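You operate a simulated robot arm through the tools that you are given. There is no shell and no other tool. Be economical: measure what you need, move in short steps, check, and stop when the job is done.

You run a simulated robot arm. Do the job below in one go: nothing can be reset, and whatever is moved stays where it is left.

## Task
Box the tied pair and care card that the orange ticket names.
Fine: brown box, white tissue over the toes, card in the pocket, lid shut.

It is judged by the outcome, as a careful person would: the job done as asked, and still so three seconds after it is handed in. It fails if anything else is knocked over, pushed out of place, dropped, spilled or broken. Lids that push on must go on centred and level and be pressed home; caps that screw on are set level and turned clockwise until they are tight.

## Robot
A 6-joint arm with a two-finger parallel gripper on a trunk, on a base that drives. Base frame: it is fixed to the floor where the robot stands at the start and does not move with it; the origin is under the middle of the robot, x ahead of it, y to its left, z up. Units: m, rad, N and s.
With the tool pointing down near the work surface it reaches from about 0.14 to 0.84 m from the robot's upright axis, wherever it stands. Its first joint turns from -2.897 to 2.897 rad. Places, roughly: brown box (33x27x15 cm) [1.1, 0.2, 1]; brown lid [1.2, 0.2, 1.2]; card pocket [0.9, 0.2, 1]; inside of the brown box [1.1, 0.2, 0.9]; white tissue sheet (16x8x3 cm) [0.8, 0.1, 0.9]. Payload 3.91 kg.
The TCP is the grasp point between the finger pads, 0.03 m short of the fingertips. In the tool frame z runs along the fingers and y along their closing line. The gripper opens to 0.11 m. The fingers are 0.02 m wide and 0.01 m thick; the gripper's body (0.048 by 0.112 m) begins 0.055 m behind the TCP.
Orientation is that of the tool frame in the base frame, as a unit quaternion [x, y, z, w]. With the fingers straight down and closing along the base's y, the tool's x points along the base's -x, its y along +y and its z along -z.

## Interface
- The arm moves only by the tool servo_tool. Its argument "deltas" is one flat list of numbers, 7 for each row, row after row: the turn, a rotation vector about the base's x, y, z in units of 8 degrees (1.0 is 8 degrees), then the shift along the base's x, y, z in units of 25 mm (1.0 is 25 mm), then the closure, from 0 (fully open) to 1 (shut). In form: [rx, ry, rz, tx, ty, tz, jaw, rx, ry, rz, tx, ty, tz, jaw, ...]. A call has 1 to 20 rows; each row shifts and turns the commanded pose from where the row before left it. A call with a number of a shift or a turn outside -1 to 1 is refused whole. A row lasts 0.2 s, in which the tool goes at most 0.05 m and 0.15 rad; a call with a longer step from one row to the next is refused whole, and so is a gripper value outside its range. Where a pose cannot be reached the arm comes as near as it can. A force on the tool above 90 N (or 10 N above the force at the start of the call, whichever is more), or a blocked arm, ends the call early, and 0.2 s more pass. The fingers move at their own pace (about 0.108 m/s each) and stop on an object; they squeeze with about 40 N. The grip force told is the motor's: it shows also when the fingers shut on nothing. Time passes only in rows, and 0.2 s behind the last, so rows that do not move let the fingers close. It gives the time, the measured TCP pose, the force on the tool (base axes), the opening and the grip force at its end, in the units of the frame above (readings bear some noise), with the torque about the TCP (base axes, N m) and any sound that the robot's microphone picked up.
- Cameras (640 x 400 px; columns grow to the right, rows downward): "scene" is now at [-0.0834, -0.0066, 1.3092]; the picture's right is [-0.08, -1.00, 0.00], its down [-0.62, 0.05, -0.78] and it looks along [0.78, -0.06, -0.62] (base axes); focal length 282 px, centre (320, 200). "wrist" rides on the gripper at [0.077, 0.007, -0.114] in the tool frame; the picture's right is [-0.09, 1.00, 0.00], its down [-0.80, -0.07, -0.59] and it looks along [-0.59, -0.05, 0.80] (tool axes); focal length 270 px, centre (320, 200). There is no depth. A picture from a camera that has moved, and an enlarged one, comes with that camera's place and axes in the base frame and with its lens.
- snapshot(camera): a new picture of that camera. No time passes.
- raise_lower(by): slides the trunk up (or, below 0, down) by that many m; the arm and the scene camera ride with it, the base frame stays. It gives what a move gives, with no picture.
- roll_base(legs): drives the robot by 1 to 6 legs, each [ahead, left, turn to the left] in m, m and rad, along the robot's own axes; the way and the turn of a leg run together, so that a leg with both is an arc; at most 1.5 m and 3.142 rad a leg. The arm and the cameras ride along, it lands a little off, and it stops where it bumps. It gives what a move gives.
- pan_tilt(pan, tilt): turns the head with the scene camera to pan (to the left, within 1.501 rad either way) and tilt (down, from -0.506 to 1.204), counted from straight ahead of the robot. It gives what a move gives.
- close_up(camera, box): a new picture of the part [left, top, right, bottom] of that camera's present view, enlarged. No time passes.
- finish_job(): hands the job in; it is judged then, once.

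Work in short steps. Places have to be worked out from the pictures, the camera data and where the tool is seen: move nearer, look again, correct. Check each grasp and each placing, and mend what went wrong. You have 120 turns and 78 pictures in all, those below and enlarged ones among them. Open the gripper and draw the arm clear of the work before you hand the job in, unless the task says otherwise; then end with one line.

The tools are called as a command line: name --argument value ..., lists and objects as JSON in quotes. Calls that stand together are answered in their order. servo_tool: Moves the arm, as the interface text tells. Its arguments: {"type":"object","properties":{"deltas":{"type":"array"}},"required":["deltas"]} The other tools are called the same way: raise_lower (by) slides the trunk up or down; roll_base (legs) drives the base; pan_tilt (pan, tilt) turns the head that bears the scene camera; snapshot (camera) takes a picture; close_up (camera, box) takes an enlarged picture of a part of a camera's view; finish_job () hands the job in.

At the start:

```text
time: 0.0
tool_pos: [0.4767, 0.0688, 0.7085]
orientation: [0.001, 1.0, 0.001, 0.0]
contact_force: [-0.7, -0.5, 0.0]
moment: [0.01, 0.04, 0.01]
width: 0.1098
finger_force: 0.1
trunk travel left (down, up): [-0.25, 0.29]
robot x, y, heading: [0.0004, -0.004, 0.002]
head pan, tilt: [-0.08, 0.668]
```

scene: 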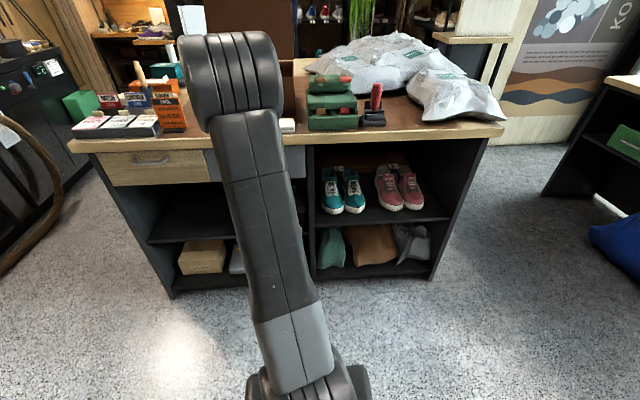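
wrist: 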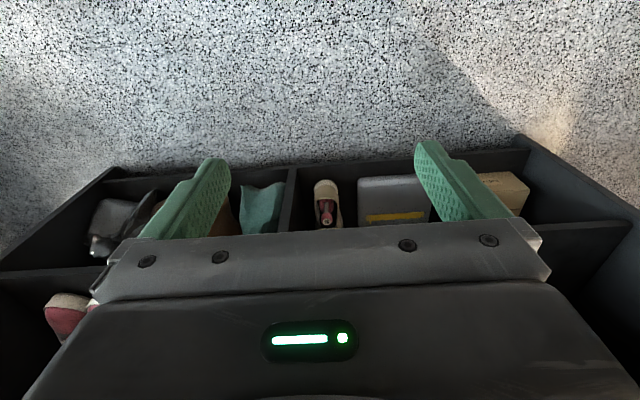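

The arm blocks the view and the tool is below the counter top; I raise the trunk first to see the counter top better.

raise_lower --by 0.29

snapshot --camera "scene"

```text
time: 2.9
tool_pos: [0.4772, 0.0686, 0.9996]
orientation: [0.0, 1.0, 0.0, 0.0]
contact_force: [-1.4, 0.8, 0.1]
moment: [-0.04, 0.0, 0.02]
width: 0.11
finger_force: 0.1
trunk travel left (down, up): [-0.54, 0.0]
robot x, y, heading: [0.0033, 0.0, 0.0]
head pan, tilt: [-0.08, 0.668]
```

```text
75 pictures are left
camera scene: at [-0.0833, -0.0066, 1.5991], right [-0.08, -1.0, 0.0], down [-0.62, 0.05, -0.78], along [0.78, -0.06, -0.62], focal length 282 px, centre (320, 200)
```

scene: 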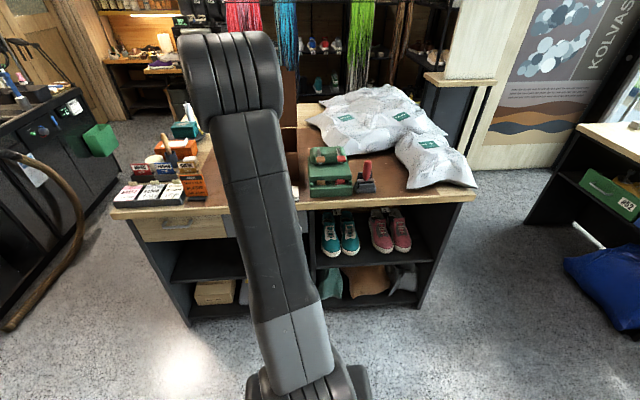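

The arm still hides the middle of the counter; I swing the tool to the right and up a little to see past it.

servo_tool --deltas '[0, 0, 0, -0.5, -1, 0.5, 0, 0, 0, 0, -0.5, -1, 0.5, 0, 0, 0, 0, -0.5, -1, 0.5, 0, 0, 0, 0, -0.5, -1, 0.5, 0, 0, 0, 0, -0.5, -1, 0, 0, 0, 0, -0.8, -0.2, -1, 0, 0, 0, 0, -0.8, 0, -1, 0, 0, 0, 0, -0.8, 0, -1, 0, 0, 0, 0, -0.8, 0, -1, 0, 0, 0, 0, -0.8, 0, -1, 0, 0, 0, 0, -0.8, 0, -1, 0, 0, 0, 0, -0.8, 0, -1, 0, 0, 0, 0, -0.8, 0, -1, 0, 0, 0, 0, 0, 0, -1, 0, 0, 0, 0, 0, 0, -1, 0, 0, 0, 0, 0, 0, -1, 0, 0, 0, 0, 0, 0, -1, 0, 0]'

snapshot --camera "scene"

```text
time: 6.5
tool_pos: [0.4076, -0.3564, 1.0486]
orientation: [0.432, 0.902, 0.001, -0.001]
contact_force: [-0.1, 1.0, -0.5]
moment: [0.01, 0.01, -0.01]
width: 0.1097
finger_force: 0.2
trunk travel left (down, up): [-0.54, 0.0]
robot x, y, heading: [-0.0005, 0.0021, 0.001]
head pan, tilt: [-0.08, 0.668]
```

```text
74 pictures are left
camera scene: at [-0.0833, -0.0074, 1.5992], right [-0.08, -1.0, 0.0], down [-0.62, 0.05, -0.78], along [0.78, -0.06, -0.62], focal length 282 px, centre (320, 200)
```

scene: 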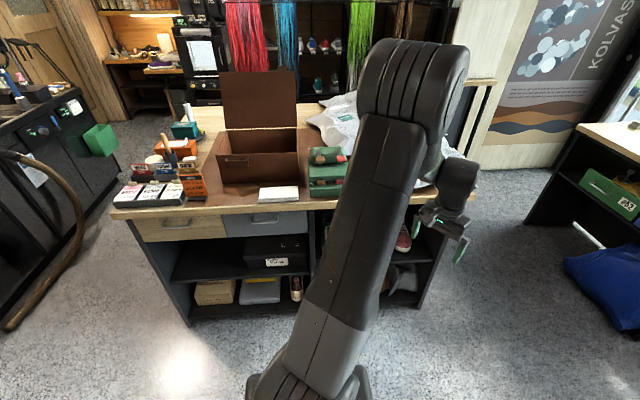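

The view is clear now. I enlarge the counter, where the ticket and the cards seem to be, and the shelves.

close_up --camera "scene" --box '[110, 100, 230, 215]'

close_up --camera "scene" --box '[200, 60, 360, 210]'

close_up --camera "scene" --box '[180, 210, 330, 310]'

```text
3.48 times, centred on (170, 158) of scene
camera zoom: at [-0.0833, -0.0074, 1.5992], right [-0.08, -1.0, 0.0], down [-0.62, 0.05, -0.78], along [0.78, -0.06, -0.62], focal length 980 px, centre (842, 348)
```

zoom: 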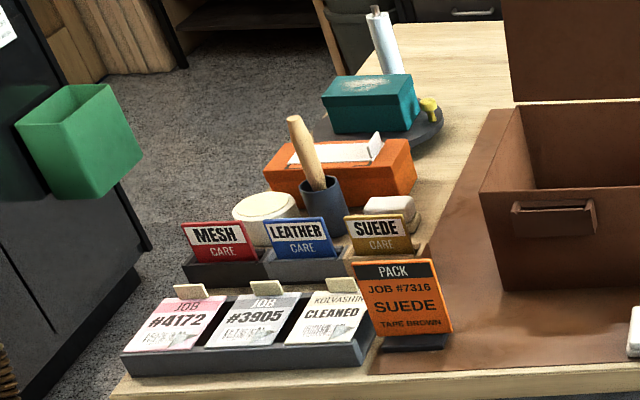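

```text
2.67 times, centred on (280, 135) of scene
camera zoom: at [-0.0833, -0.0074, 1.5992], right [-0.08, -1.0, 0.0], down [-0.62, 0.05, -0.78], along [0.78, -0.06, -0.62], focal length 751 px, centre (427, 373)
```

zoom: 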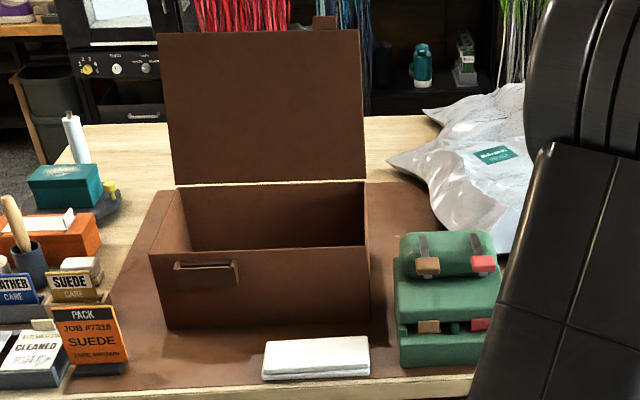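

```text
4.00 times, centred on (255, 260) of scene
camera zoom: at [-0.0833, -0.0074, 1.5992], right [-0.08, -1.0, 0.0], down [-0.62, 0.05, -0.78], along [0.78, -0.06, -0.62], focal length 1127 px, centre (580, -40)
```

zoom: 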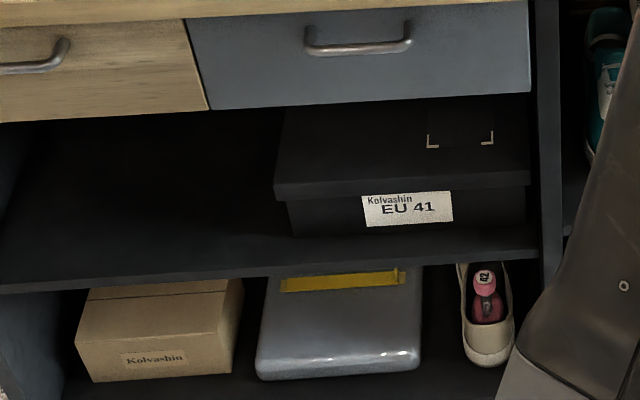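

The ticket says job #73?6, suede, tape brown. I read it larger and look at the green object, and move the arm further out of the way.

close_up --camera "scene" --box '[174, 172, 206, 204]'

close_up --camera "scene" --box '[300, 140, 356, 204]'

servo_tool --deltas '[0, 0, 0, -0.7, -1, 0, 0, 0, 0, 0, -0.7, -1, 0, 0, 0, 0, 0, -0.7, -1, 0, 0, 0, 0, 0, -0.7, -1, 0, 0, 0, 0, 0, -0.7, -1, 0, 0, 0, 0, 0, -0.7, -1, 0, 0, 0, 0, 0, -0.7, -1, 0, 0, 0, 0, 0, -0.7, -1, 0, 0, 0, 0, 0, -1, -0.5, 0, 0, 0, 0, 0, -1, 0, 0, 0, 0, 0, 0, -1, 0, 0, 0]'

snapshot --camera "scene"

```text
12.50 times, centred on (190, 188) of scene
camera zoom: at [-0.0833, -0.0074, 1.5992], right [-0.08, -1.0, 0.0], down [-0.62, 0.05, -0.78], along [0.78, -0.06, -0.62], focal length 3521 px, centre (1945, 350)
```

zoom: 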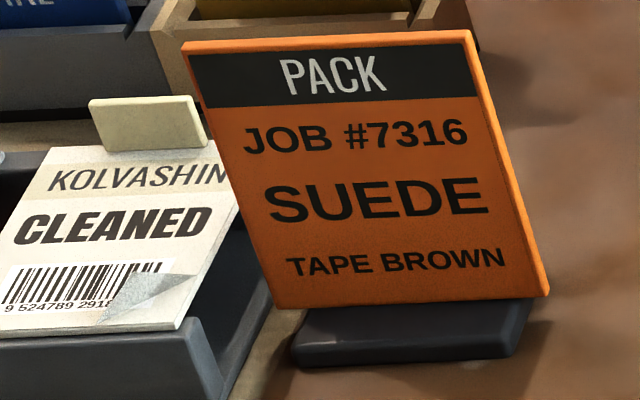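

```text
6.25 times, centred on (328, 172) of scene
camera zoom: at [-0.0833, -0.0074, 1.5992], right [-0.08, -1.0, 0.0], down [-0.62, 0.05, -0.78], along [0.78, -0.06, -0.62], focal length 1760 px, centre (270, 375)
```

zoom: 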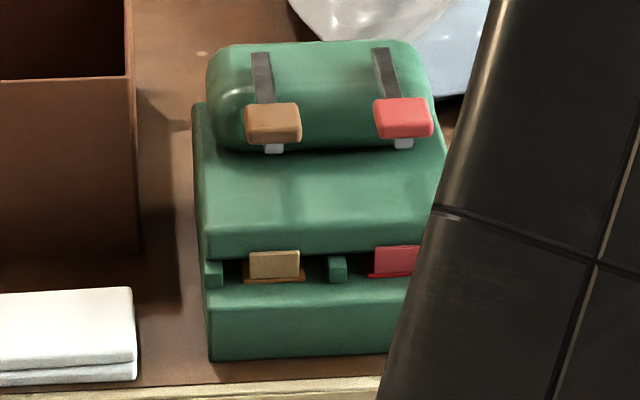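

```text
time: 8.9
tool_pos: [0.1938, -0.5694, 1.0479]
orientation: [0.432, 0.902, 0.0, 0.0]
contact_force: [-0.3, -0.2, 0.3]
moment: [-0.03, -0.06, 0.01]
width: 0.1102
finger_force: 0.0
trunk travel left (down, up): [-0.54, 0.0]
robot x, y, heading: [0.0017, 0.0002, -0.002]
head pan, tilt: [-0.08, 0.668]
```

```text
68 pictures are left
camera scene: at [-0.0839, -0.0069, 1.5991], right [-0.08, -1.0, 0.0], down [-0.62, 0.05, -0.78], along [0.78, -0.06, -0.62], focal length 282 px, centre (320, 200)
```

scene: 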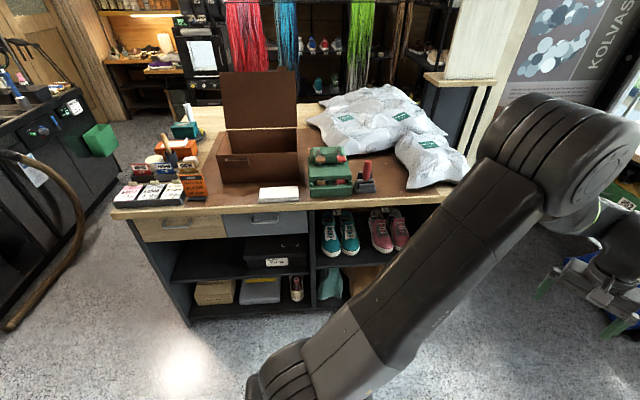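

The ticket: job #7316, suede, tape brown. Now I look closely at the shoes on the shelf.

close_up --camera "scene" --box '[308, 205, 416, 265]'

close_up --camera "scene" --box '[300, 140, 470, 210]'

```text
5.93 times, centred on (362, 235) of scene
camera zoom: at [-0.0839, -0.0069, 1.5991], right [-0.08, -1.0, 0.0], down [-0.62, 0.05, -0.78], along [0.78, -0.06, -0.62], focal length 1669 px, centre (71, -7)
```

zoom: 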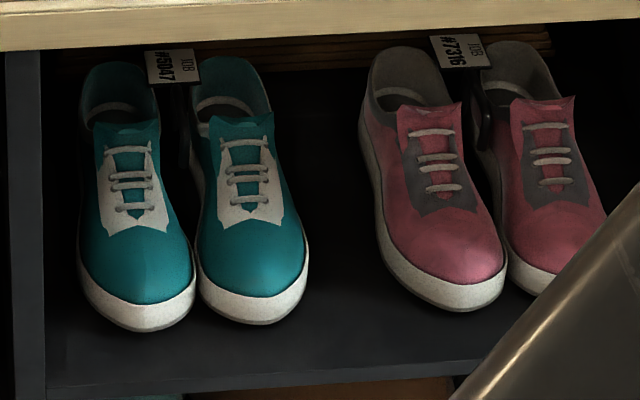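

```text
3.76 times, centred on (385, 175) of scene
camera zoom: at [-0.0839, -0.0069, 1.5991], right [-0.08, -1.0, 0.0], down [-0.62, 0.05, -0.78], along [0.78, -0.06, -0.62], focal length 1060 px, centre (75, 294)
```

zoom: 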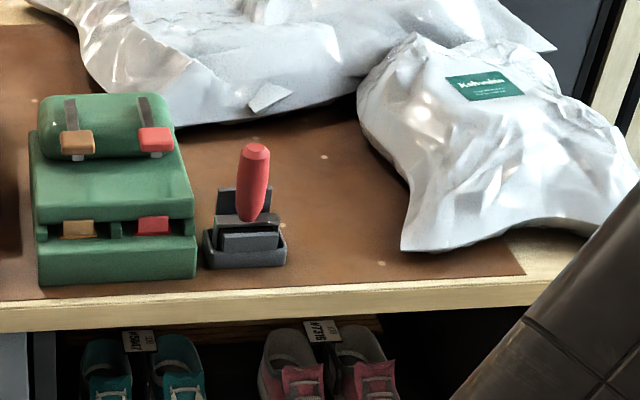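

Tag #7316 hangs on the red pair. I lower the trunk for a level look at how that pair is tied and how much room the shelf has.

raise_lower --by -0.54

pan_tilt --pan -0.2 --tilt 0.4

snapshot --camera "scene"

```text
refused: -0.54 is not a number from -0.4 to 0.4
```

```text
time: 9.7
tool_pos: [0.196, -0.5697, 1.0503]
orientation: [0.432, 0.902, 0.0, 0.001]
contact_force: [0.2, 0.1, 0.4]
moment: [-0.02, 0.0, 0.01]
width: 0.1099
finger_force: 0.0
trunk travel left (down, up): [-0.54, 0.0]
robot x, y, heading: [0.0027, -0.0038, 0.003]
head pan, tilt: [-0.201, 0.4]
```

```text
65 pictures are left
camera scene: at [-0.0785, -0.0183, 1.6233], right [-0.2, -0.98, 0.0], down [-0.38, 0.08, -0.92], along [0.9, -0.18, -0.39], focal length 282 px, centre (320, 200)
```

scene: 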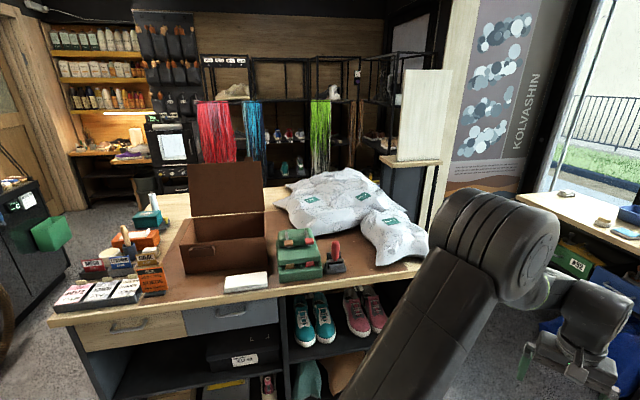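

The lowering was refused for being too large a step, so I do it in two parts.

raise_lower --by -0.3

raise_lower --by -0.24

snapshot --camera "scene"

```text
time: 12.7
tool_pos: [0.1965, -0.5699, 0.749]
orientation: [0.432, 0.902, 0.0, 0.001]
contact_force: [0.6, 0.2, -0.2]
moment: [-0.02, 0.0, -0.02]
width: 0.1098
finger_force: 0.0
trunk travel left (down, up): [-0.24, 0.3]
robot x, y, heading: [0.001, 0.0008, -0.001]
head pan, tilt: [-0.201, 0.4]
```

```text
time: 15.2
tool_pos: [0.195, -0.5693, 0.5103]
orientation: [0.432, 0.902, 0.0, 0.0]
contact_force: [-0.1, 0.7, -0.5]
moment: [0.03, 0.0, -0.02]
width: 0.11
finger_force: 0.1
trunk travel left (down, up): [0.0, 0.54]
robot x, y, heading: [-0.0007, 0.001, 0.0]
head pan, tilt: [-0.201, 0.4]
```

```text
64 pictures are left
camera scene: at [-0.0785, -0.0183, 1.0834], right [-0.2, -0.98, 0.0], down [-0.38, 0.08, -0.92], along [0.9, -0.18, -0.39], focal length 282 px, centre (320, 200)
```

scene: 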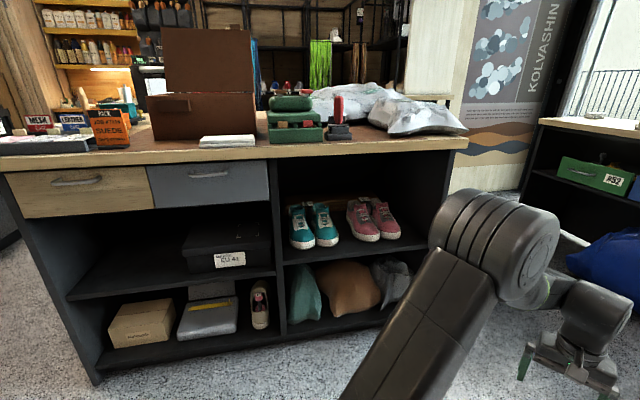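

close_up --camera "scene" --box '[275, 180, 419, 270]'

close_up --camera "scene" --box '[335, 190, 410, 250]'

```text
4.44 times, centred on (347, 225) of scene
camera zoom: at [-0.0785, -0.0183, 1.0834], right [-0.2, -0.98, 0.0], down [-0.38, 0.08, -0.92], along [0.9, -0.18, -0.39], focal length 1252 px, centre (200, 89)
```

zoom: 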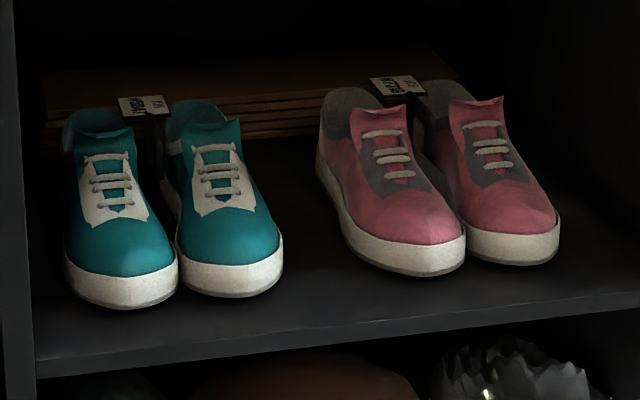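

```text
6.67 times, centred on (372, 220) of scene
camera zoom: at [-0.0785, -0.0183, 1.0834], right [-0.2, -0.98, 0.0], down [-0.38, 0.08, -0.92], along [0.9, -0.18, -0.39], focal length 1878 px, centre (-30, 67)
```

zoom: 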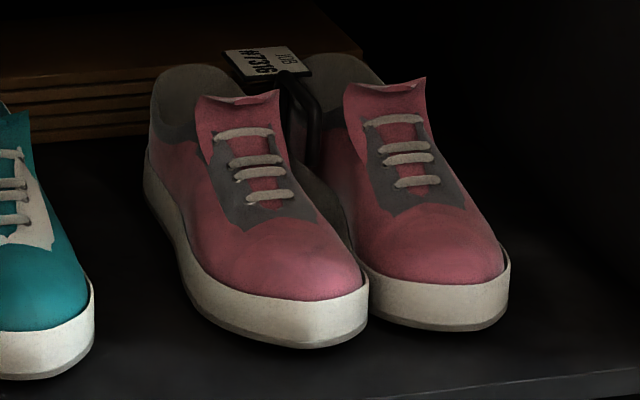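

The tag sits at about (1.11, -0.48, 0.555) on a black tie between the heels, shelf surface at about z 0.47. I zoom hard onto the tie.

close_up --camera "scene" --box '[350, 192, 390, 217]'

```text
16.00 times, centred on (370, 204) of scene
camera zoom: at [-0.0785, -0.0183, 1.0834], right [-0.2, -0.98, 0.0], down [-0.38, 0.08, -0.92], along [0.9, -0.18, -0.39], focal length 4507 px, centre (-480, 128)
```

zoom: 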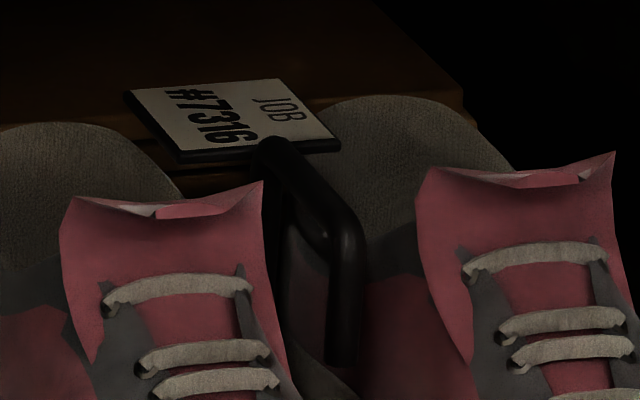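

The tie is a rigid black handle running fore-aft between the shoes (about x 1.00–1.09, y -0.472, z 0.57): a good grasp near the pair's balance point. I move the robot sideways in line with it.

roll_base --legs '[[0, -0.45, 0]]'

pan_tilt --pan 0 --tilt 0.5

snapshot --camera "scene"

```text
time: 17.9
tool_pos: [0.1894, -1.0255, 0.5093]
orientation: [0.435, 0.901, 0.0, 0.0]
contact_force: [0.3, -0.1, 0.1]
moment: [-0.04, -0.01, 0.0]
width: 0.1102
finger_force: 0.2
trunk travel left (down, up): [0.0, 0.54]
robot x, y, heading: [-0.0001, -0.4569, -0.011]
head pan, tilt: [-0.201, 0.4]
```

```text
time: 18.7
tool_pos: [0.1891, -1.0243, 0.51]
orientation: [0.435, 0.9, 0.001, 0.0]
contact_force: [-0.6, 0.3, 0.4]
moment: [0.02, -0.01, -0.01]
width: 0.1098
finger_force: 0.1
trunk travel left (down, up): [0.0, 0.54]
robot x, y, heading: [0.0018, -0.4563, -0.005]
head pan, tilt: [0.0, 0.499]
```

```text
60 pictures are left
camera scene: at [-0.0801, -0.4541, 1.0742], right [-0.01, -1.0, 0.0], down [-0.48, 0.0, -0.88], along [0.88, -0.01, -0.48], focal length 282 px, centre (320, 200)
```

scene: 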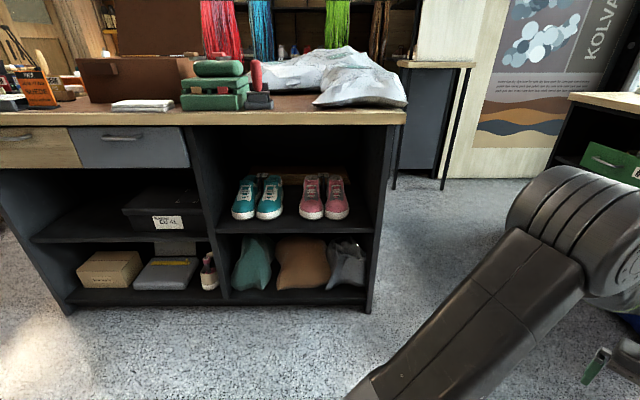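

close_up --camera "scene" --box '[290, 165, 362, 225]'

```text
6.67 times, centred on (326, 195) of scene
camera zoom: at [-0.0801, -0.4541, 1.0742], right [-0.01, -1.0, 0.0], down [-0.48, 0.0, -0.88], along [0.88, -0.01, -0.48], focal length 1878 px, centre (280, 233)
```

zoom: 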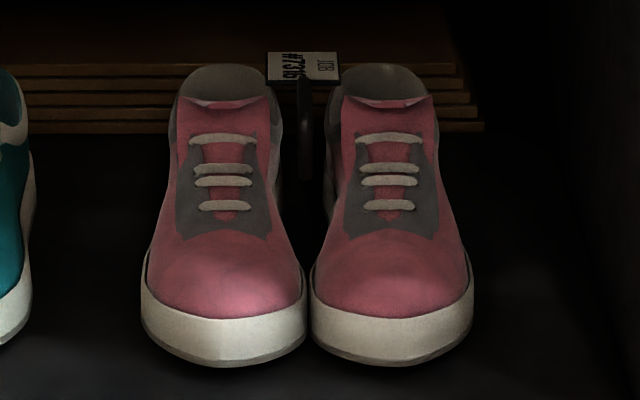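

The bar's exposed top is at about (1.025, -0.477, 0.575), with tight but usable room between the tongues. I swing the arm in front of the robot, undo the yaw, then tilt.

servo_tool --deltas '[0, 0, 0.3225, 0.4, 1, 0.3, 0.71, 0, 0, 0.3225, 0.4, 1, 0.3, 0.71, 0, 0, 0.3225, 0.4, 1, 0.3, 0.71, 0, 0, 0.3225, 0.4, 1, 0.3, 0.71, 0, 0, 0.3225, 0.4, 1, 0.3, 0.71, 0, 0, 0.3225, 0.4, 1, 0.3, 0.71, 0, 0, 0.3225, 0.4, 1, 0.3, 0.71, 0, 0, 0.3225, 0.4, 1, 0.3, 0.71, 0, 0, 0.3225, 0.4, 1, 0.3, 0.71, 0, 0, 0.3225, 0.4, 1, 0.3, 0.71, 0, 0, 0.3225, 0.4, 1, 0.3, 0.71, 0, 0, 0.3225, 0.4, 1, 0.3, 0.71, 0, 0, 0.3225, 0.4, 1, 0.3, 0.71, 0, 0, 0.3225, 0.4, 1, 0.3, 0.71, 0, 0, 0.3225, 0.4, 1, 0.3, 0.71, 0, 0, 0.3225, 0.4, 1, 0.3, 0.71, 0, 0, 0.3225, 0.4, 1, 0.3, 0.71, 0, 0, 0.3225, 0.4, 1, 0.3, 0.71, 0, 0, 0.3225, 0.4, 1, 0.3, 0.71, 0, 0, 0.3225, 0.4, 1, 0.3, 0.71]'

servo_tool --deltas '[0, -0.8, 0, 0.2, 0.5, 0, 0.71, 0, -0.8, 0, 0.2, 0.5, 0, 0.71, 0, -0.8, 0, 0.2, 0.5, 0, 0.71, 0, -0.8, 0, 0.2, 0.3, 0, 0.71, 0, -0.8, 0, 0.2, 0, 0, 0.71, 0, -0.8, 0, 0.2, 0, 0, 0.71, 0, -0.825, 0, 0.2, 0, 0, 0.71]'

snapshot --camera "scene"

snapshot --camera "wrist"

```text
time: 22.9
tool_pos: [0.3899, -0.5258, 0.6615]
orientation: [0.0, 1.0, 0.0, 0.0]
contact_force: [0.3, -0.2, 1.0]
moment: [-0.02, 0.0, -0.02]
width: 0.0318
finger_force: 0.2
trunk travel left (down, up): [0.0, 0.54]
robot x, y, heading: [-0.0011, -0.4547, -0.008]
head pan, tilt: [0.0, 0.499]
```

```text
time: 24.5
tool_pos: [0.4255, -0.48, 0.6607]
orientation: [0.001, 0.924, 0.0, 0.383]
contact_force: [0.1, 0.1, -0.2]
moment: [-0.04, -0.02, 0.02]
width: 0.0318
finger_force: 0.0
trunk travel left (down, up): [0.0, 0.54]
robot x, y, heading: [-0.0049, -0.4565, -0.009]
head pan, tilt: [0.0, 0.499]
```

```text
58 pictures are left
camera scene: at [-0.0801, -0.4539, 1.0742], right [-0.01, -1.0, 0.0], down [-0.48, 0.0, -0.88], along [0.88, -0.01, -0.48], focal length 282 px, centre (320, 200)
```

scene: 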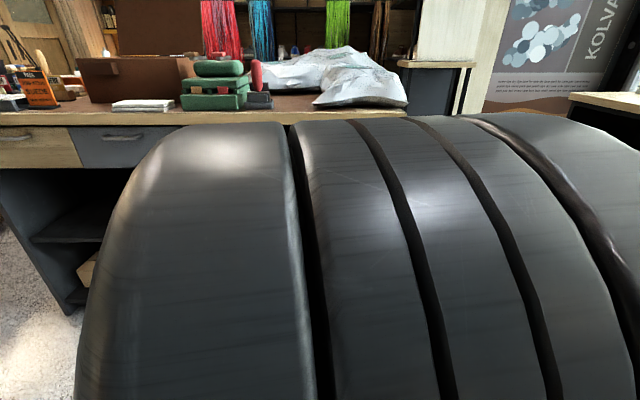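

```text
57 pictures are left
camera wrist: at [0.2883, -0.473, 0.6862], right [0.06, 1.0, 0.06], down [0.14, -0.07, 0.99], along [0.99, -0.05, -0.15], focal length 270 px, centre (320, 200)
```

wrist: 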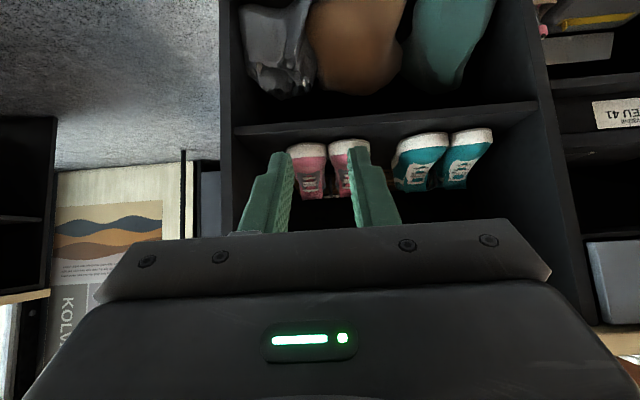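

Arm is in line with the pair. I drive forward 0.3 m so the shelf is within reach.

roll_base --legs '[[0.3, 0, 0.008]]'

snapshot --camera "wrist"

```text
time: 26.5
tool_pos: [0.7248, -0.4786, 0.6603]
orientation: [-0.002, 0.924, 0.001, 0.382]
contact_force: [-0.6, -0.5, -0.2]
moment: [-0.01, -0.05, 0.01]
width: 0.0319
finger_force: 0.0
trunk travel left (down, up): [0.0, 0.54]
robot x, y, heading: [0.299, -0.457, 0.0]
head pan, tilt: [0.0, 0.499]
```

```text
56 pictures are left
camera wrist: at [0.589, -0.4727, 0.6864], right [0.06, 1.0, 0.06], down [0.15, -0.07, 0.99], along [0.99, -0.05, -0.15], focal length 270 px, centre (320, 200)
```

wrist: 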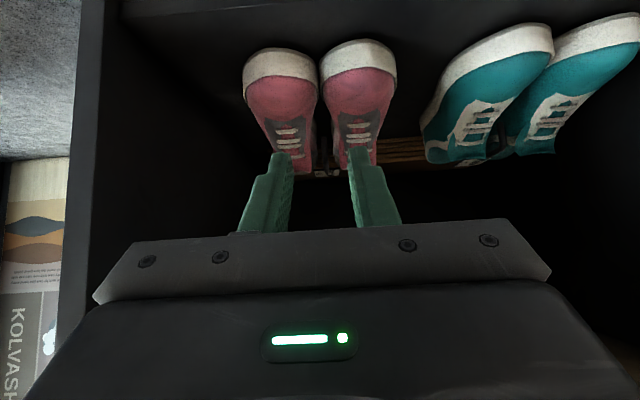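

The pair lies straight ahead. I advance the tool 0.2 m into the bay at z 0.66, above the shoes, and look again.

servo_tool --deltas '[0, 0, 0, 1, 0, 0, 0.71, 0, 0, 0, 1, 0, 0, 0.71, 0, 0, 0, 1, 0, 0, 0.71, 0, 0, 0, 1, 0, 0, 0.71, 0, 0, 0, 1, 0, 0, 0.71, 0, 0, 0, 1, 0, 0, 0.71, 0, 0, 0, 1, 0, 0, 0.71, 0, 0, 0, 1, 0, 0, 0.71]'

snapshot --camera "wrist"

snapshot --camera "scene"

```text
time: 28.3
tool_pos: [0.9244, -0.4802, 0.6575]
orientation: [-0.002, 0.924, 0.001, 0.383]
contact_force: [-0.1, -0.1, 0.3]
moment: [-0.03, 0.0, 0.04]
width: 0.032
finger_force: 0.1
trunk travel left (down, up): [0.0, 0.54]
robot x, y, heading: [0.3026, -0.4573, -0.001]
head pan, tilt: [0.0, 0.499]
```

```text
55 pictures are left
camera wrist: at [0.7888, -0.4735, 0.6853], right [0.06, 1.0, 0.06], down [0.15, -0.07, 0.99], along [0.99, -0.05, -0.15], focal length 270 px, centre (320, 200)
```

wrist: 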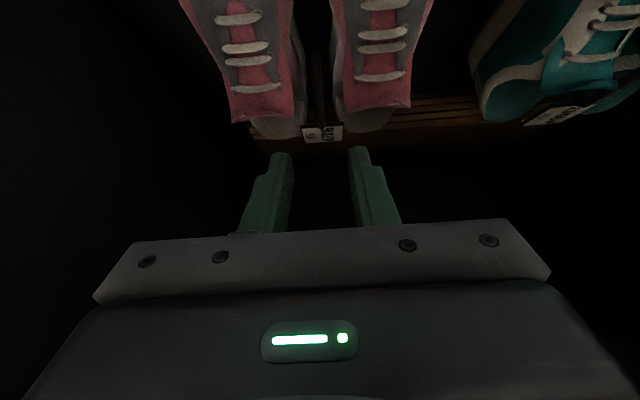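

```text
54 pictures are left
camera scene: at [0.2203, -0.4558, 1.0742], right [0.0, -1.0, 0.0], down [-0.48, 0.0, -0.88], along [0.88, 0.0, -0.48], focal length 282 px, centre (320, 200)
```

scene: 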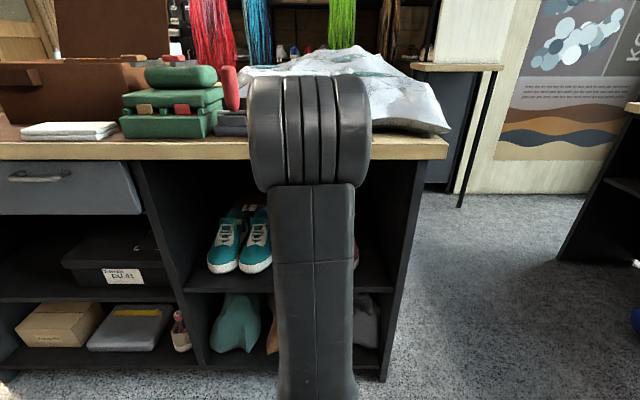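

The forearm slopes down close to the counter's front edge; standing further back flattens the arm. I back off 0.13 m, flatten the tool by 5°, and extend again, then check clearance.

roll_base --legs '[[-0.13, 0, 0]]'

servo_tool --deltas '[0, -0.6, 0, 1, 0, 0, 0.71, 0, 0, 0, 1, 0, 0, 0.71, 0, 0, 0, 1, 0, 0, 0.71, 0, 0, 0, 1, 0, 0, 0.71, 0, 0, 0, 1, 0, 0, 0.71]'

snapshot --camera "scene"

```text
time: 29.6
tool_pos: [0.7907, -0.4786, 0.6599]
orientation: [-0.003, 0.924, 0.002, 0.383]
contact_force: [-0.3, 0.5, -0.3]
moment: [0.01, 0.06, -0.02]
width: 0.0321
finger_force: 0.0
trunk travel left (down, up): [0.0, 0.54]
robot x, y, heading: [0.1671, -0.455, 0.001]
head pan, tilt: [0.0, 0.499]
```

```text
time: 30.8
tool_pos: [0.916, -0.4818, 0.6581]
orientation: [-0.003, 0.907, 0.001, 0.421]
contact_force: [-0.7, 0.3, -0.5]
moment: [-0.04, -0.01, -0.01]
width: 0.032
finger_force: 0.1
trunk travel left (down, up): [0.0, 0.54]
robot x, y, heading: [0.1638, -0.4525, -0.001]
head pan, tilt: [0.0, 0.499]
```

```text
53 pictures are left
camera scene: at [0.0875, -0.4557, 1.0742], right [0.0, -1.0, 0.0], down [-0.48, 0.0, -0.88], along [0.88, 0.0, -0.48], focal length 282 px, centre (320, 200)
```

scene: 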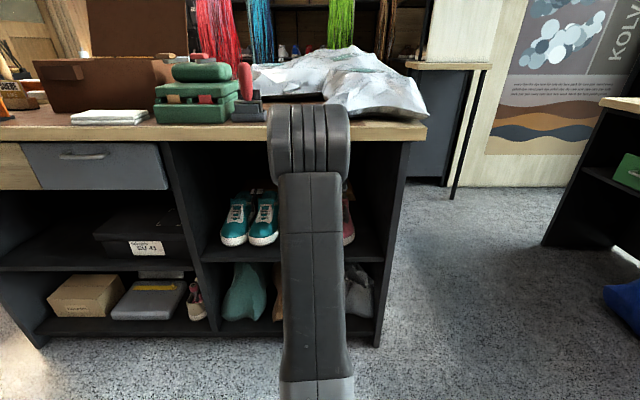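

Better geometry. I move to a hover just short of and above the bar and look through the wrist camera.

servo_tool --deltas '[0, 0, 0, 0.8, 0.1, -0.1, 0.71, 0, 0, 0, 0.8, 0.1, -0.2, 0.71, 0, 0, 0, 0.8, 0, -0.3, 0.71, 0, 0, 0, 0.8, 0, -0.3, 0.71]'

snapshot --camera "wrist"

close_up --camera "wrist" --box '[220, 20, 420, 180]'

```text
time: 31.8
tool_pos: [0.9951, -0.475, 0.6373]
orientation: [-0.004, 0.907, 0.001, 0.421]
contact_force: [1.4, 0.5, -0.2]
moment: [-0.02, 0.03, -0.02]
width: 0.0319
finger_force: 0.0
trunk travel left (down, up): [0.0, 0.54]
robot x, y, heading: [0.1688, -0.4576, -0.001]
head pan, tilt: [0.0, 0.499]
```

```text
52 pictures are left
camera wrist: at [0.857, -0.4693, 0.6518], right [0.05, 1.0, 0.07], down [0.06, -0.07, 1.0], along [1.0, -0.05, -0.07], focal length 270 px, centre (320, 200)
```

wrist: 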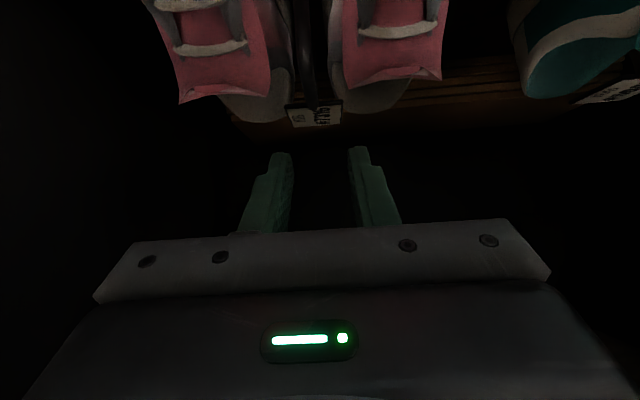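

```text
2.50 times, centred on (320, 100) of wrist
camera zoom: at [0.857, -0.4693, 0.6518], right [0.05, 1.0, 0.07], down [0.06, -0.07, 1.0], along [1.0, -0.05, -0.07], focal length 676 px, centre (320, 450)
```

zoom: 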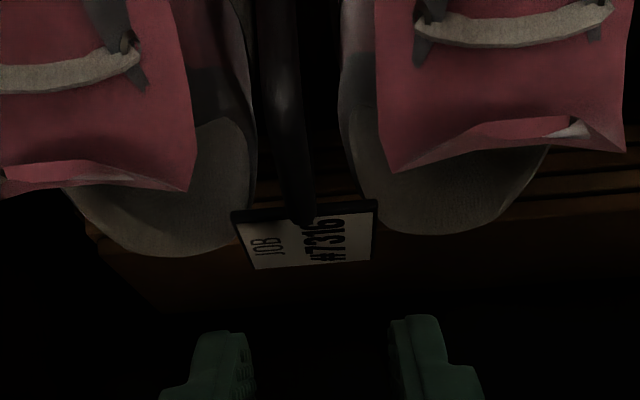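

Bar found at y -0.479, z ≈ 0.572, from x 0.99 to 1.05, with tongue corners 4.3 cm apart. I narrow the jaws to 24 mm, correct y by 4 mm, and descend to straddle it.

servo_tool --deltas '[0, 0, 0, 0.5, -0.16, -0.4, 0.78, 0, 0, 0, 0.5, 0, -0.4, 0.78, 0, 0, 0, 0, 0, -0.6, 0.78, 0, 0, 0, 0, 0, -0.4, 0.78, 0, 0, 0, 0, 0, -0.4, 0.78]'

close_up --camera "wrist" --box '[220, 20, 420, 180]'

```text
time: 33.0
tool_pos: [1.0211, -0.4791, 0.5847]
orientation: [-0.003, 0.906, 0.002, 0.423]
contact_force: [-2.4, -1.7, 5.8]
moment: [0.15, 0.04, 0.04]
width: 0.024
finger_force: 0.0
trunk travel left (down, up): [0.0, 0.54]
robot x, y, heading: [0.1658, -0.4539, 0.001]
head pan, tilt: [0.0, 0.499]
```

```text
2.50 times, centred on (320, 100) of wrist
camera zoom: at [0.8826, -0.4725, 0.5979], right [0.05, 1.0, 0.07], down [0.06, -0.07, 1.0], along [1.0, -0.05, -0.06], focal length 676 px, centre (320, 450)
```

zoom: 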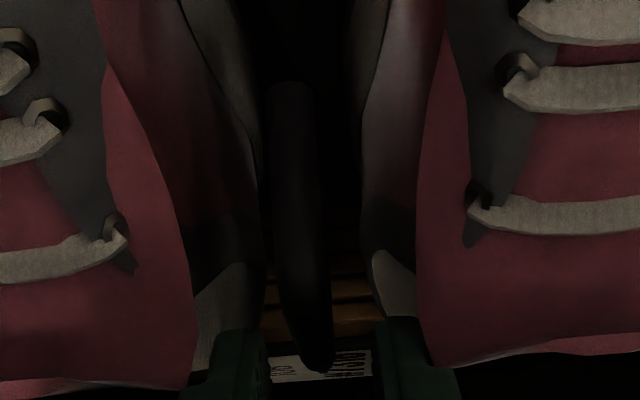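

The fingers straddle the bar with a light touch. I close on it and check the width.

servo_tool --deltas '[0, 0, 0, 0, 0, 0, 1, 0, 0, 0, 0, 0, 0, 1, 0, 0, 0, 0, 0, 0, 1]'

close_up --camera "wrist" --box '[220, 40, 420, 200]'

```text
time: 33.8
tool_pos: [1.0199, -0.4794, 0.5818]
orientation: [-0.003, 0.907, 0.001, 0.421]
contact_force: [0.1, -3.2, 2.0]
moment: [-0.07, -0.29, -0.09]
width: 0.0095
finger_force: 39.4
trunk travel left (down, up): [0.0, 0.54]
robot x, y, heading: [0.1633, -0.4567, 0.0]
head pan, tilt: [0.0, 0.499]
```

```text
2.50 times, centred on (320, 120) of wrist
camera zoom: at [0.8826, -0.473, 0.5964], right [0.05, 1.0, 0.07], down [0.06, -0.07, 1.0], along [1.0, -0.05, -0.07], focal length 676 px, centre (320, 400)
```

zoom: 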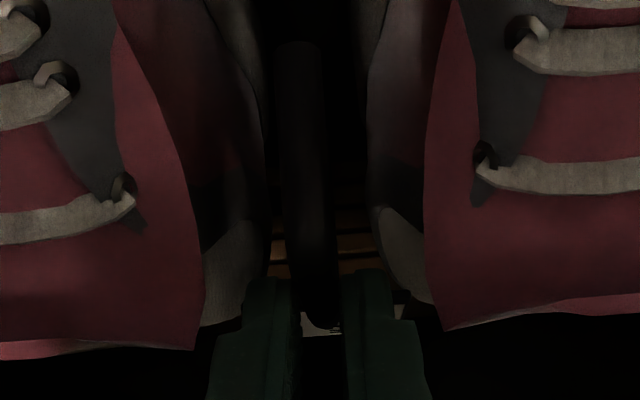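

Jaws stopped at 9.5 mm with 39 N: the bar is held. I lift slowly 5 cm and check.

servo_tool --deltas '[0, 0, 0, 0, 0, 0.4, 1, 0, 0, 0, 0, 0, 0.4, 1, 0, 0, 0, 0, 0, 0.4, 1, 0, 0, 0, 0, 0, 0.4, 1, 0, 0, 0, 0, 0, 0.4, 1]'

snapshot --camera "wrist"

```text
time: 35.0
tool_pos: [1.0226, -0.4784, 0.6309]
orientation: [-0.003, 0.907, 0.001, 0.421]
contact_force: [0.1, -0.2, -0.5]
moment: [0.01, -0.01, -0.03]
width: 0.0001
finger_force: 37.8
trunk travel left (down, up): [0.0, 0.54]
robot x, y, heading: [0.1682, -0.455, 0.001]
head pan, tilt: [0.0, 0.499]
```

```text
48 pictures are left
camera wrist: at [0.8846, -0.4729, 0.6461], right [0.05, 1.0, 0.07], down [0.06, -0.07, 1.0], along [1.0, -0.05, -0.07], focal length 270 px, centre (320, 200)
```

wrist: 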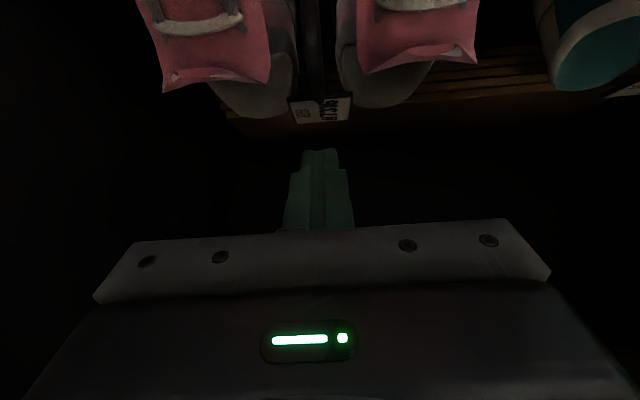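

The grip was at the very tips and slipped off; the pair did not move. The bar is lower than I thought (≈0.562). I reopen to 24 mm and go about 1.3 cm lower than before.

servo_tool --deltas '[0, 0, 0, 0, 0, 0, 0.78, 0, 0, 0, 0, 0, 0, 0.78, 0, 0, 0, 0, 0, -0.6, 0.78, 0, 0, 0, 0, 0, -0.6, 0.78, 0, 0, 0, 0, 0, -0.6, 0.78, 0, 0, 0, 0, 0, -0.3, 0.78, 0, 0, 0, 0, 0, -0.3, 0.78]'

close_up --camera "wrist" --box '[220, 60, 420, 220]'

```text
time: 36.6
tool_pos: [1.0216, -0.4774, 0.5726]
orientation: [-0.003, 0.907, 0.002, 0.422]
contact_force: [0.7, 0.7, 2.4]
moment: [-0.02, 0.16, -0.06]
width: 0.0187
finger_force: 0.0
trunk travel left (down, up): [0.0, 0.54]
robot x, y, heading: [0.1689, -0.457, -0.002]
head pan, tilt: [0.0, 0.499]
```

```text
2.50 times, centred on (320, 140) of wrist
camera zoom: at [0.8828, -0.4718, 0.587], right [0.05, 1.0, 0.07], down [0.06, -0.07, 1.0], along [1.0, -0.05, -0.07], focal length 676 px, centre (320, 350)
```

zoom: 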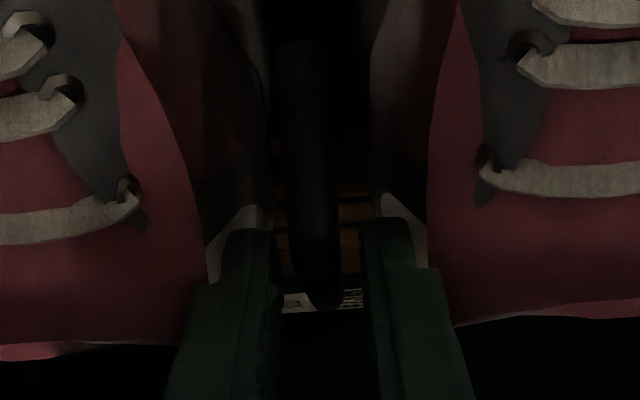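

The bar is now well between the pads, light forces only. I close and lift a little to test.

servo_tool --deltas '[0, 0, 0, 0, 0, -0.1, 1, 0, 0, 0, 0, 0, 0, 1, 0, 0, 0, 0, 0, 0, 1]'

servo_tool --deltas '[0, 0, 0, 0, 0, 0.3, 1, 0, 0, 0, 0, 0, 0.3, 1, 0, 0, 0, 0, 0, 0.3, 1, 0, 0, 0, 0, 0, 0.3, 1]'

snapshot --camera "wrist"

```text
time: 37.4
tool_pos: [1.0237, -0.4787, 0.5685]
orientation: [-0.003, 0.908, 0.002, 0.42]
contact_force: [0.2, 0.1, -6.8]
moment: [-0.01, -0.13, 0.0]
width: 0.0097
finger_force: 40.3
trunk travel left (down, up): [0.0, 0.54]
robot x, y, heading: [0.1668, -0.4572, 0.002]
head pan, tilt: [0.0, 0.499]
```

```text
time: 38.4
tool_pos: [1.0202, -0.4791, 0.5983]
orientation: [-0.004, 0.907, 0.002, 0.42]
contact_force: [0.3, 0.1, -7.1]
moment: [-0.02, -0.18, 0.01]
width: 0.0096
finger_force: 40.0
trunk travel left (down, up): [0.0, 0.54]
robot x, y, heading: [0.167, -0.4581, -0.003]
head pan, tilt: [0.0, 0.499]
```

```text
46 pictures are left
camera wrist: at [0.8838, -0.4725, 0.613], right [0.05, 1.0, 0.07], down [0.06, -0.07, 1.0], along [1.0, -0.05, -0.07], focal length 270 px, centre (320, 200)
```

wrist: 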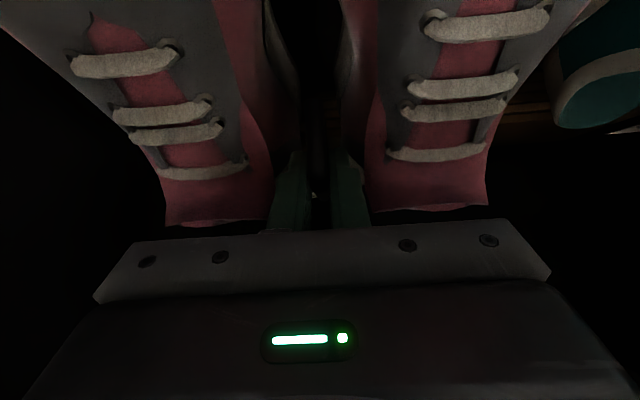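

The pair is held (7.1 N weight, small moment, jaws 9.6 mm). I lift 3 cm more, then back the base straight out of the bay.

servo_tool --deltas '[0, 0, 0, -0.3, 0, 0.4, 1, 0, 0, 0, -0.3, 0, 0.4, 1, 0, 0, 0, -0.3, 0, 0.4, 1]'

roll_base --legs '[[-0.45, 0, 0]]'

snapshot --camera "scene"

snapshot --camera "wrist"

```text
time: 39.2
tool_pos: [0.9995, -0.4762, 0.6293]
orientation: [-0.003, 0.907, 0.002, 0.421]
contact_force: [1.0, -0.1, -6.9]
moment: [0.0, -0.17, -0.01]
width: 0.0095
finger_force: 40.0
trunk travel left (down, up): [0.0, 0.54]
robot x, y, heading: [0.1654, -0.4583, -0.003]
head pan, tilt: [0.0, 0.499]
```

```text
time: 41.9
tool_pos: [0.5568, -0.473, 0.6292]
orientation: [-0.004, 0.907, 0.002, 0.422]
contact_force: [0.0, 0.4, -7.7]
moment: [0.01, -0.15, -0.03]
width: 0.0099
finger_force: 40.0
trunk travel left (down, up): [0.0, 0.54]
robot x, y, heading: [-0.2802, -0.4573, 0.002]
head pan, tilt: [0.0, 0.499]
```

```text
45 pictures are left
camera scene: at [-0.3547, -0.4568, 1.0743], right [0.0, -1.0, 0.0], down [-0.48, 0.0, -0.88], along [0.88, 0.0, -0.48], focal length 282 px, centre (320, 200)
```

scene: 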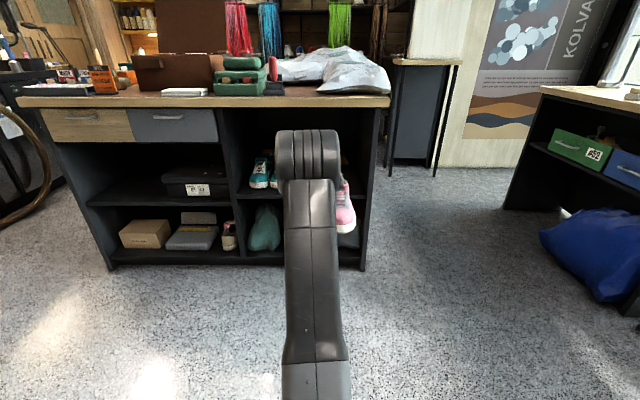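

```text
44 pictures are left
camera wrist: at [0.4196, -0.4683, 0.6437], right [0.05, 1.0, 0.07], down [0.06, -0.07, 1.0], along [1.0, -0.04, -0.07], focal length 270 px, centre (320, 200)
```

wrist: 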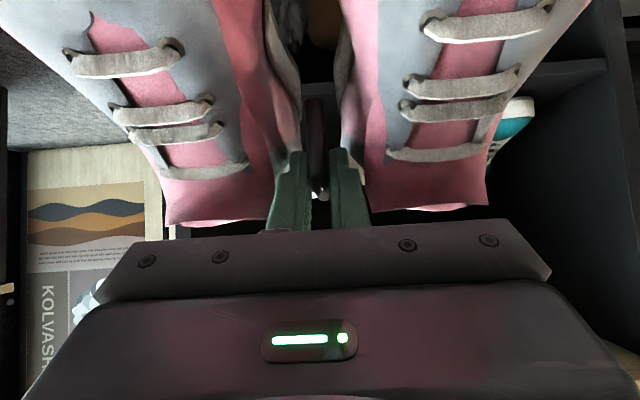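

The pair hangs level and steady. I bring it nearer and turn it 90° (tool pointing to +y) so its length will lie along the box's long side, then raise the trunk.

servo_tool --deltas '[0, 0, 0.7031, -0.5, 0, 0.2, 1, 0, 0, 0.7031, -0.5, 0, 0.2, 1, 0, 0, 0.7031, -0.5, 0, 0.2, 1, 0, 0, 0.7031, -0.5, 0, 0.2, 1, 0, 0, 0.7031, -0.5, 0, 0.2, 1, 0, 0, 0.7031, -0.5, 0, 0.2, 1, 0, 0, 0.7031, -0.5, 0, 0.2, 1, 0, 0, 0.7031, -0.5, 0, 0.2, 1, 0, 0, 0.7031, -0.5, 0, 0, 1, 0, 0, 0.7031, -0.5, 0, 0, 1, 0, 0, 0.7031, -0.5, 0, 0, 1, 0, 0, 0.7031, -0.5, 0, 0, 1, 0, 0, 0.7031, -0.5, 0, 0, 1, 0, 0, 0.7031, -0.5, 0, 0, 1, 0, 0, 0.7031, -0.5, 0, 0, 1, 0, 0, 0.7031, -0.5, 0, 0, 1]'

raise_lower --by 0.4

raise_lower --by 0.14

snapshot --camera "scene"

```text
time: 45.3
tool_pos: [0.3577, -0.4732, 0.6686]
orientation: [0.644, -0.638, -0.3, -0.296]
contact_force: [-0.5, -0.6, -6.8]
moment: [0.15, 0.01, 0.01]
width: 0.0098
finger_force: 39.6
trunk travel left (down, up): [0.0, 0.54]
robot x, y, heading: [-0.2764, -0.4562, 0.003]
head pan, tilt: [0.0, 0.499]
```

```text
time: 49.1
tool_pos: [0.3591, -0.4729, 1.0695]
orientation: [0.644, -0.638, -0.3, -0.296]
contact_force: [-1.1, -0.1, -7.3]
moment: [0.14, 0.02, 0.03]
width: 0.01
finger_force: 40.4
trunk travel left (down, up): [-0.4, 0.14]
robot x, y, heading: [-0.2768, -0.4548, 0.004]
head pan, tilt: [0.0, 0.499]
```

```text
time: 50.8
tool_pos: [0.359, -0.4728, 1.2108]
orientation: [0.644, -0.638, -0.299, -0.296]
contact_force: [0.4, 0.0, -6.3]
moment: [0.15, 0.02, -0.01]
width: 0.0096
finger_force: 39.8
trunk travel left (down, up): [-0.54, 0.0]
robot x, y, heading: [-0.2763, -0.4567, 0.004]
head pan, tilt: [0.0, 0.499]
```

```text
43 pictures are left
camera scene: at [-0.3544, -0.4569, 1.6142], right [0.0, -1.0, 0.0], down [-0.48, 0.0, -0.88], along [0.88, 0.0, -0.48], focal length 282 px, centre (320, 200)
```

scene: 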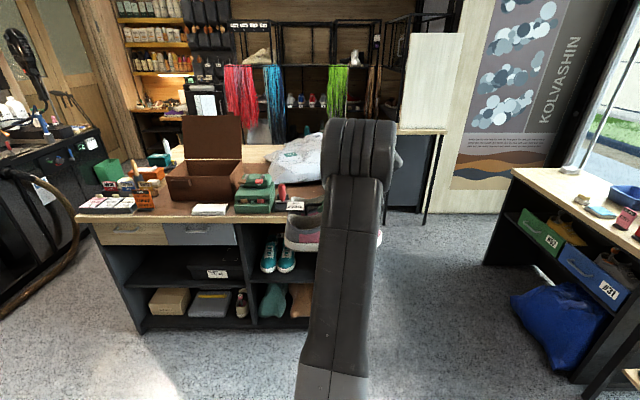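

The pair is turned; everything steady. I drive left so the robot faces the box, then measure the box.

roll_base --legs '[[0, 0.42, -0.004]]'

pan_tilt --pan 0.0 --tilt 0.6

snapshot --camera "scene"

```text
time: 53.4
tool_pos: [0.3573, -0.0528, 1.2088]
orientation: [0.645, -0.638, -0.3, -0.296]
contact_force: [-0.1, -0.1, -6.2]
moment: [0.13, 0.0, -0.02]
width: 0.0099
finger_force: 39.6
trunk travel left (down, up): [-0.54, 0.0]
robot x, y, heading: [-0.2779, -0.0348, 0.009]
head pan, tilt: [0.0, 0.499]
```

```text
time: 54.1
tool_pos: [0.3565, -0.0535, 1.2094]
orientation: [0.644, -0.638, -0.3, -0.296]
contact_force: [0.2, -0.4, -7.0]
moment: [0.15, 0.0, 0.01]
width: 0.0099
finger_force: 40.4
trunk travel left (down, up): [-0.54, 0.0]
robot x, y, heading: [-0.2779, -0.0328, 0.005]
head pan, tilt: [0.0, 0.6]
```

```text
42 pictures are left
camera scene: at [-0.3589, -0.0381, 1.6052], right [0.0, -1.0, 0.0], down [-0.57, 0.0, -0.82], along [0.82, 0.0, -0.57], focal length 282 px, centre (320, 200)
```

scene: 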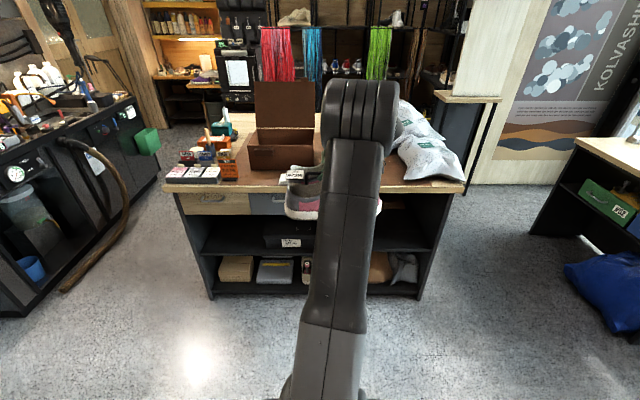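

close_up --camera "scene" --box '[170, 70, 330, 190]'

```text
3.33 times, centred on (250, 130) of scene
camera zoom: at [-0.3589, -0.0381, 1.6052], right [0.0, -1.0, 0.0], down [-0.57, 0.0, -0.82], along [0.82, 0.0, -0.57], focal length 939 px, centre (553, 433)
```

zoom: 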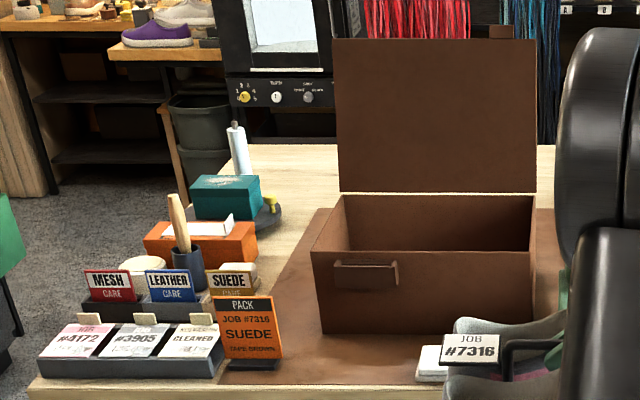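

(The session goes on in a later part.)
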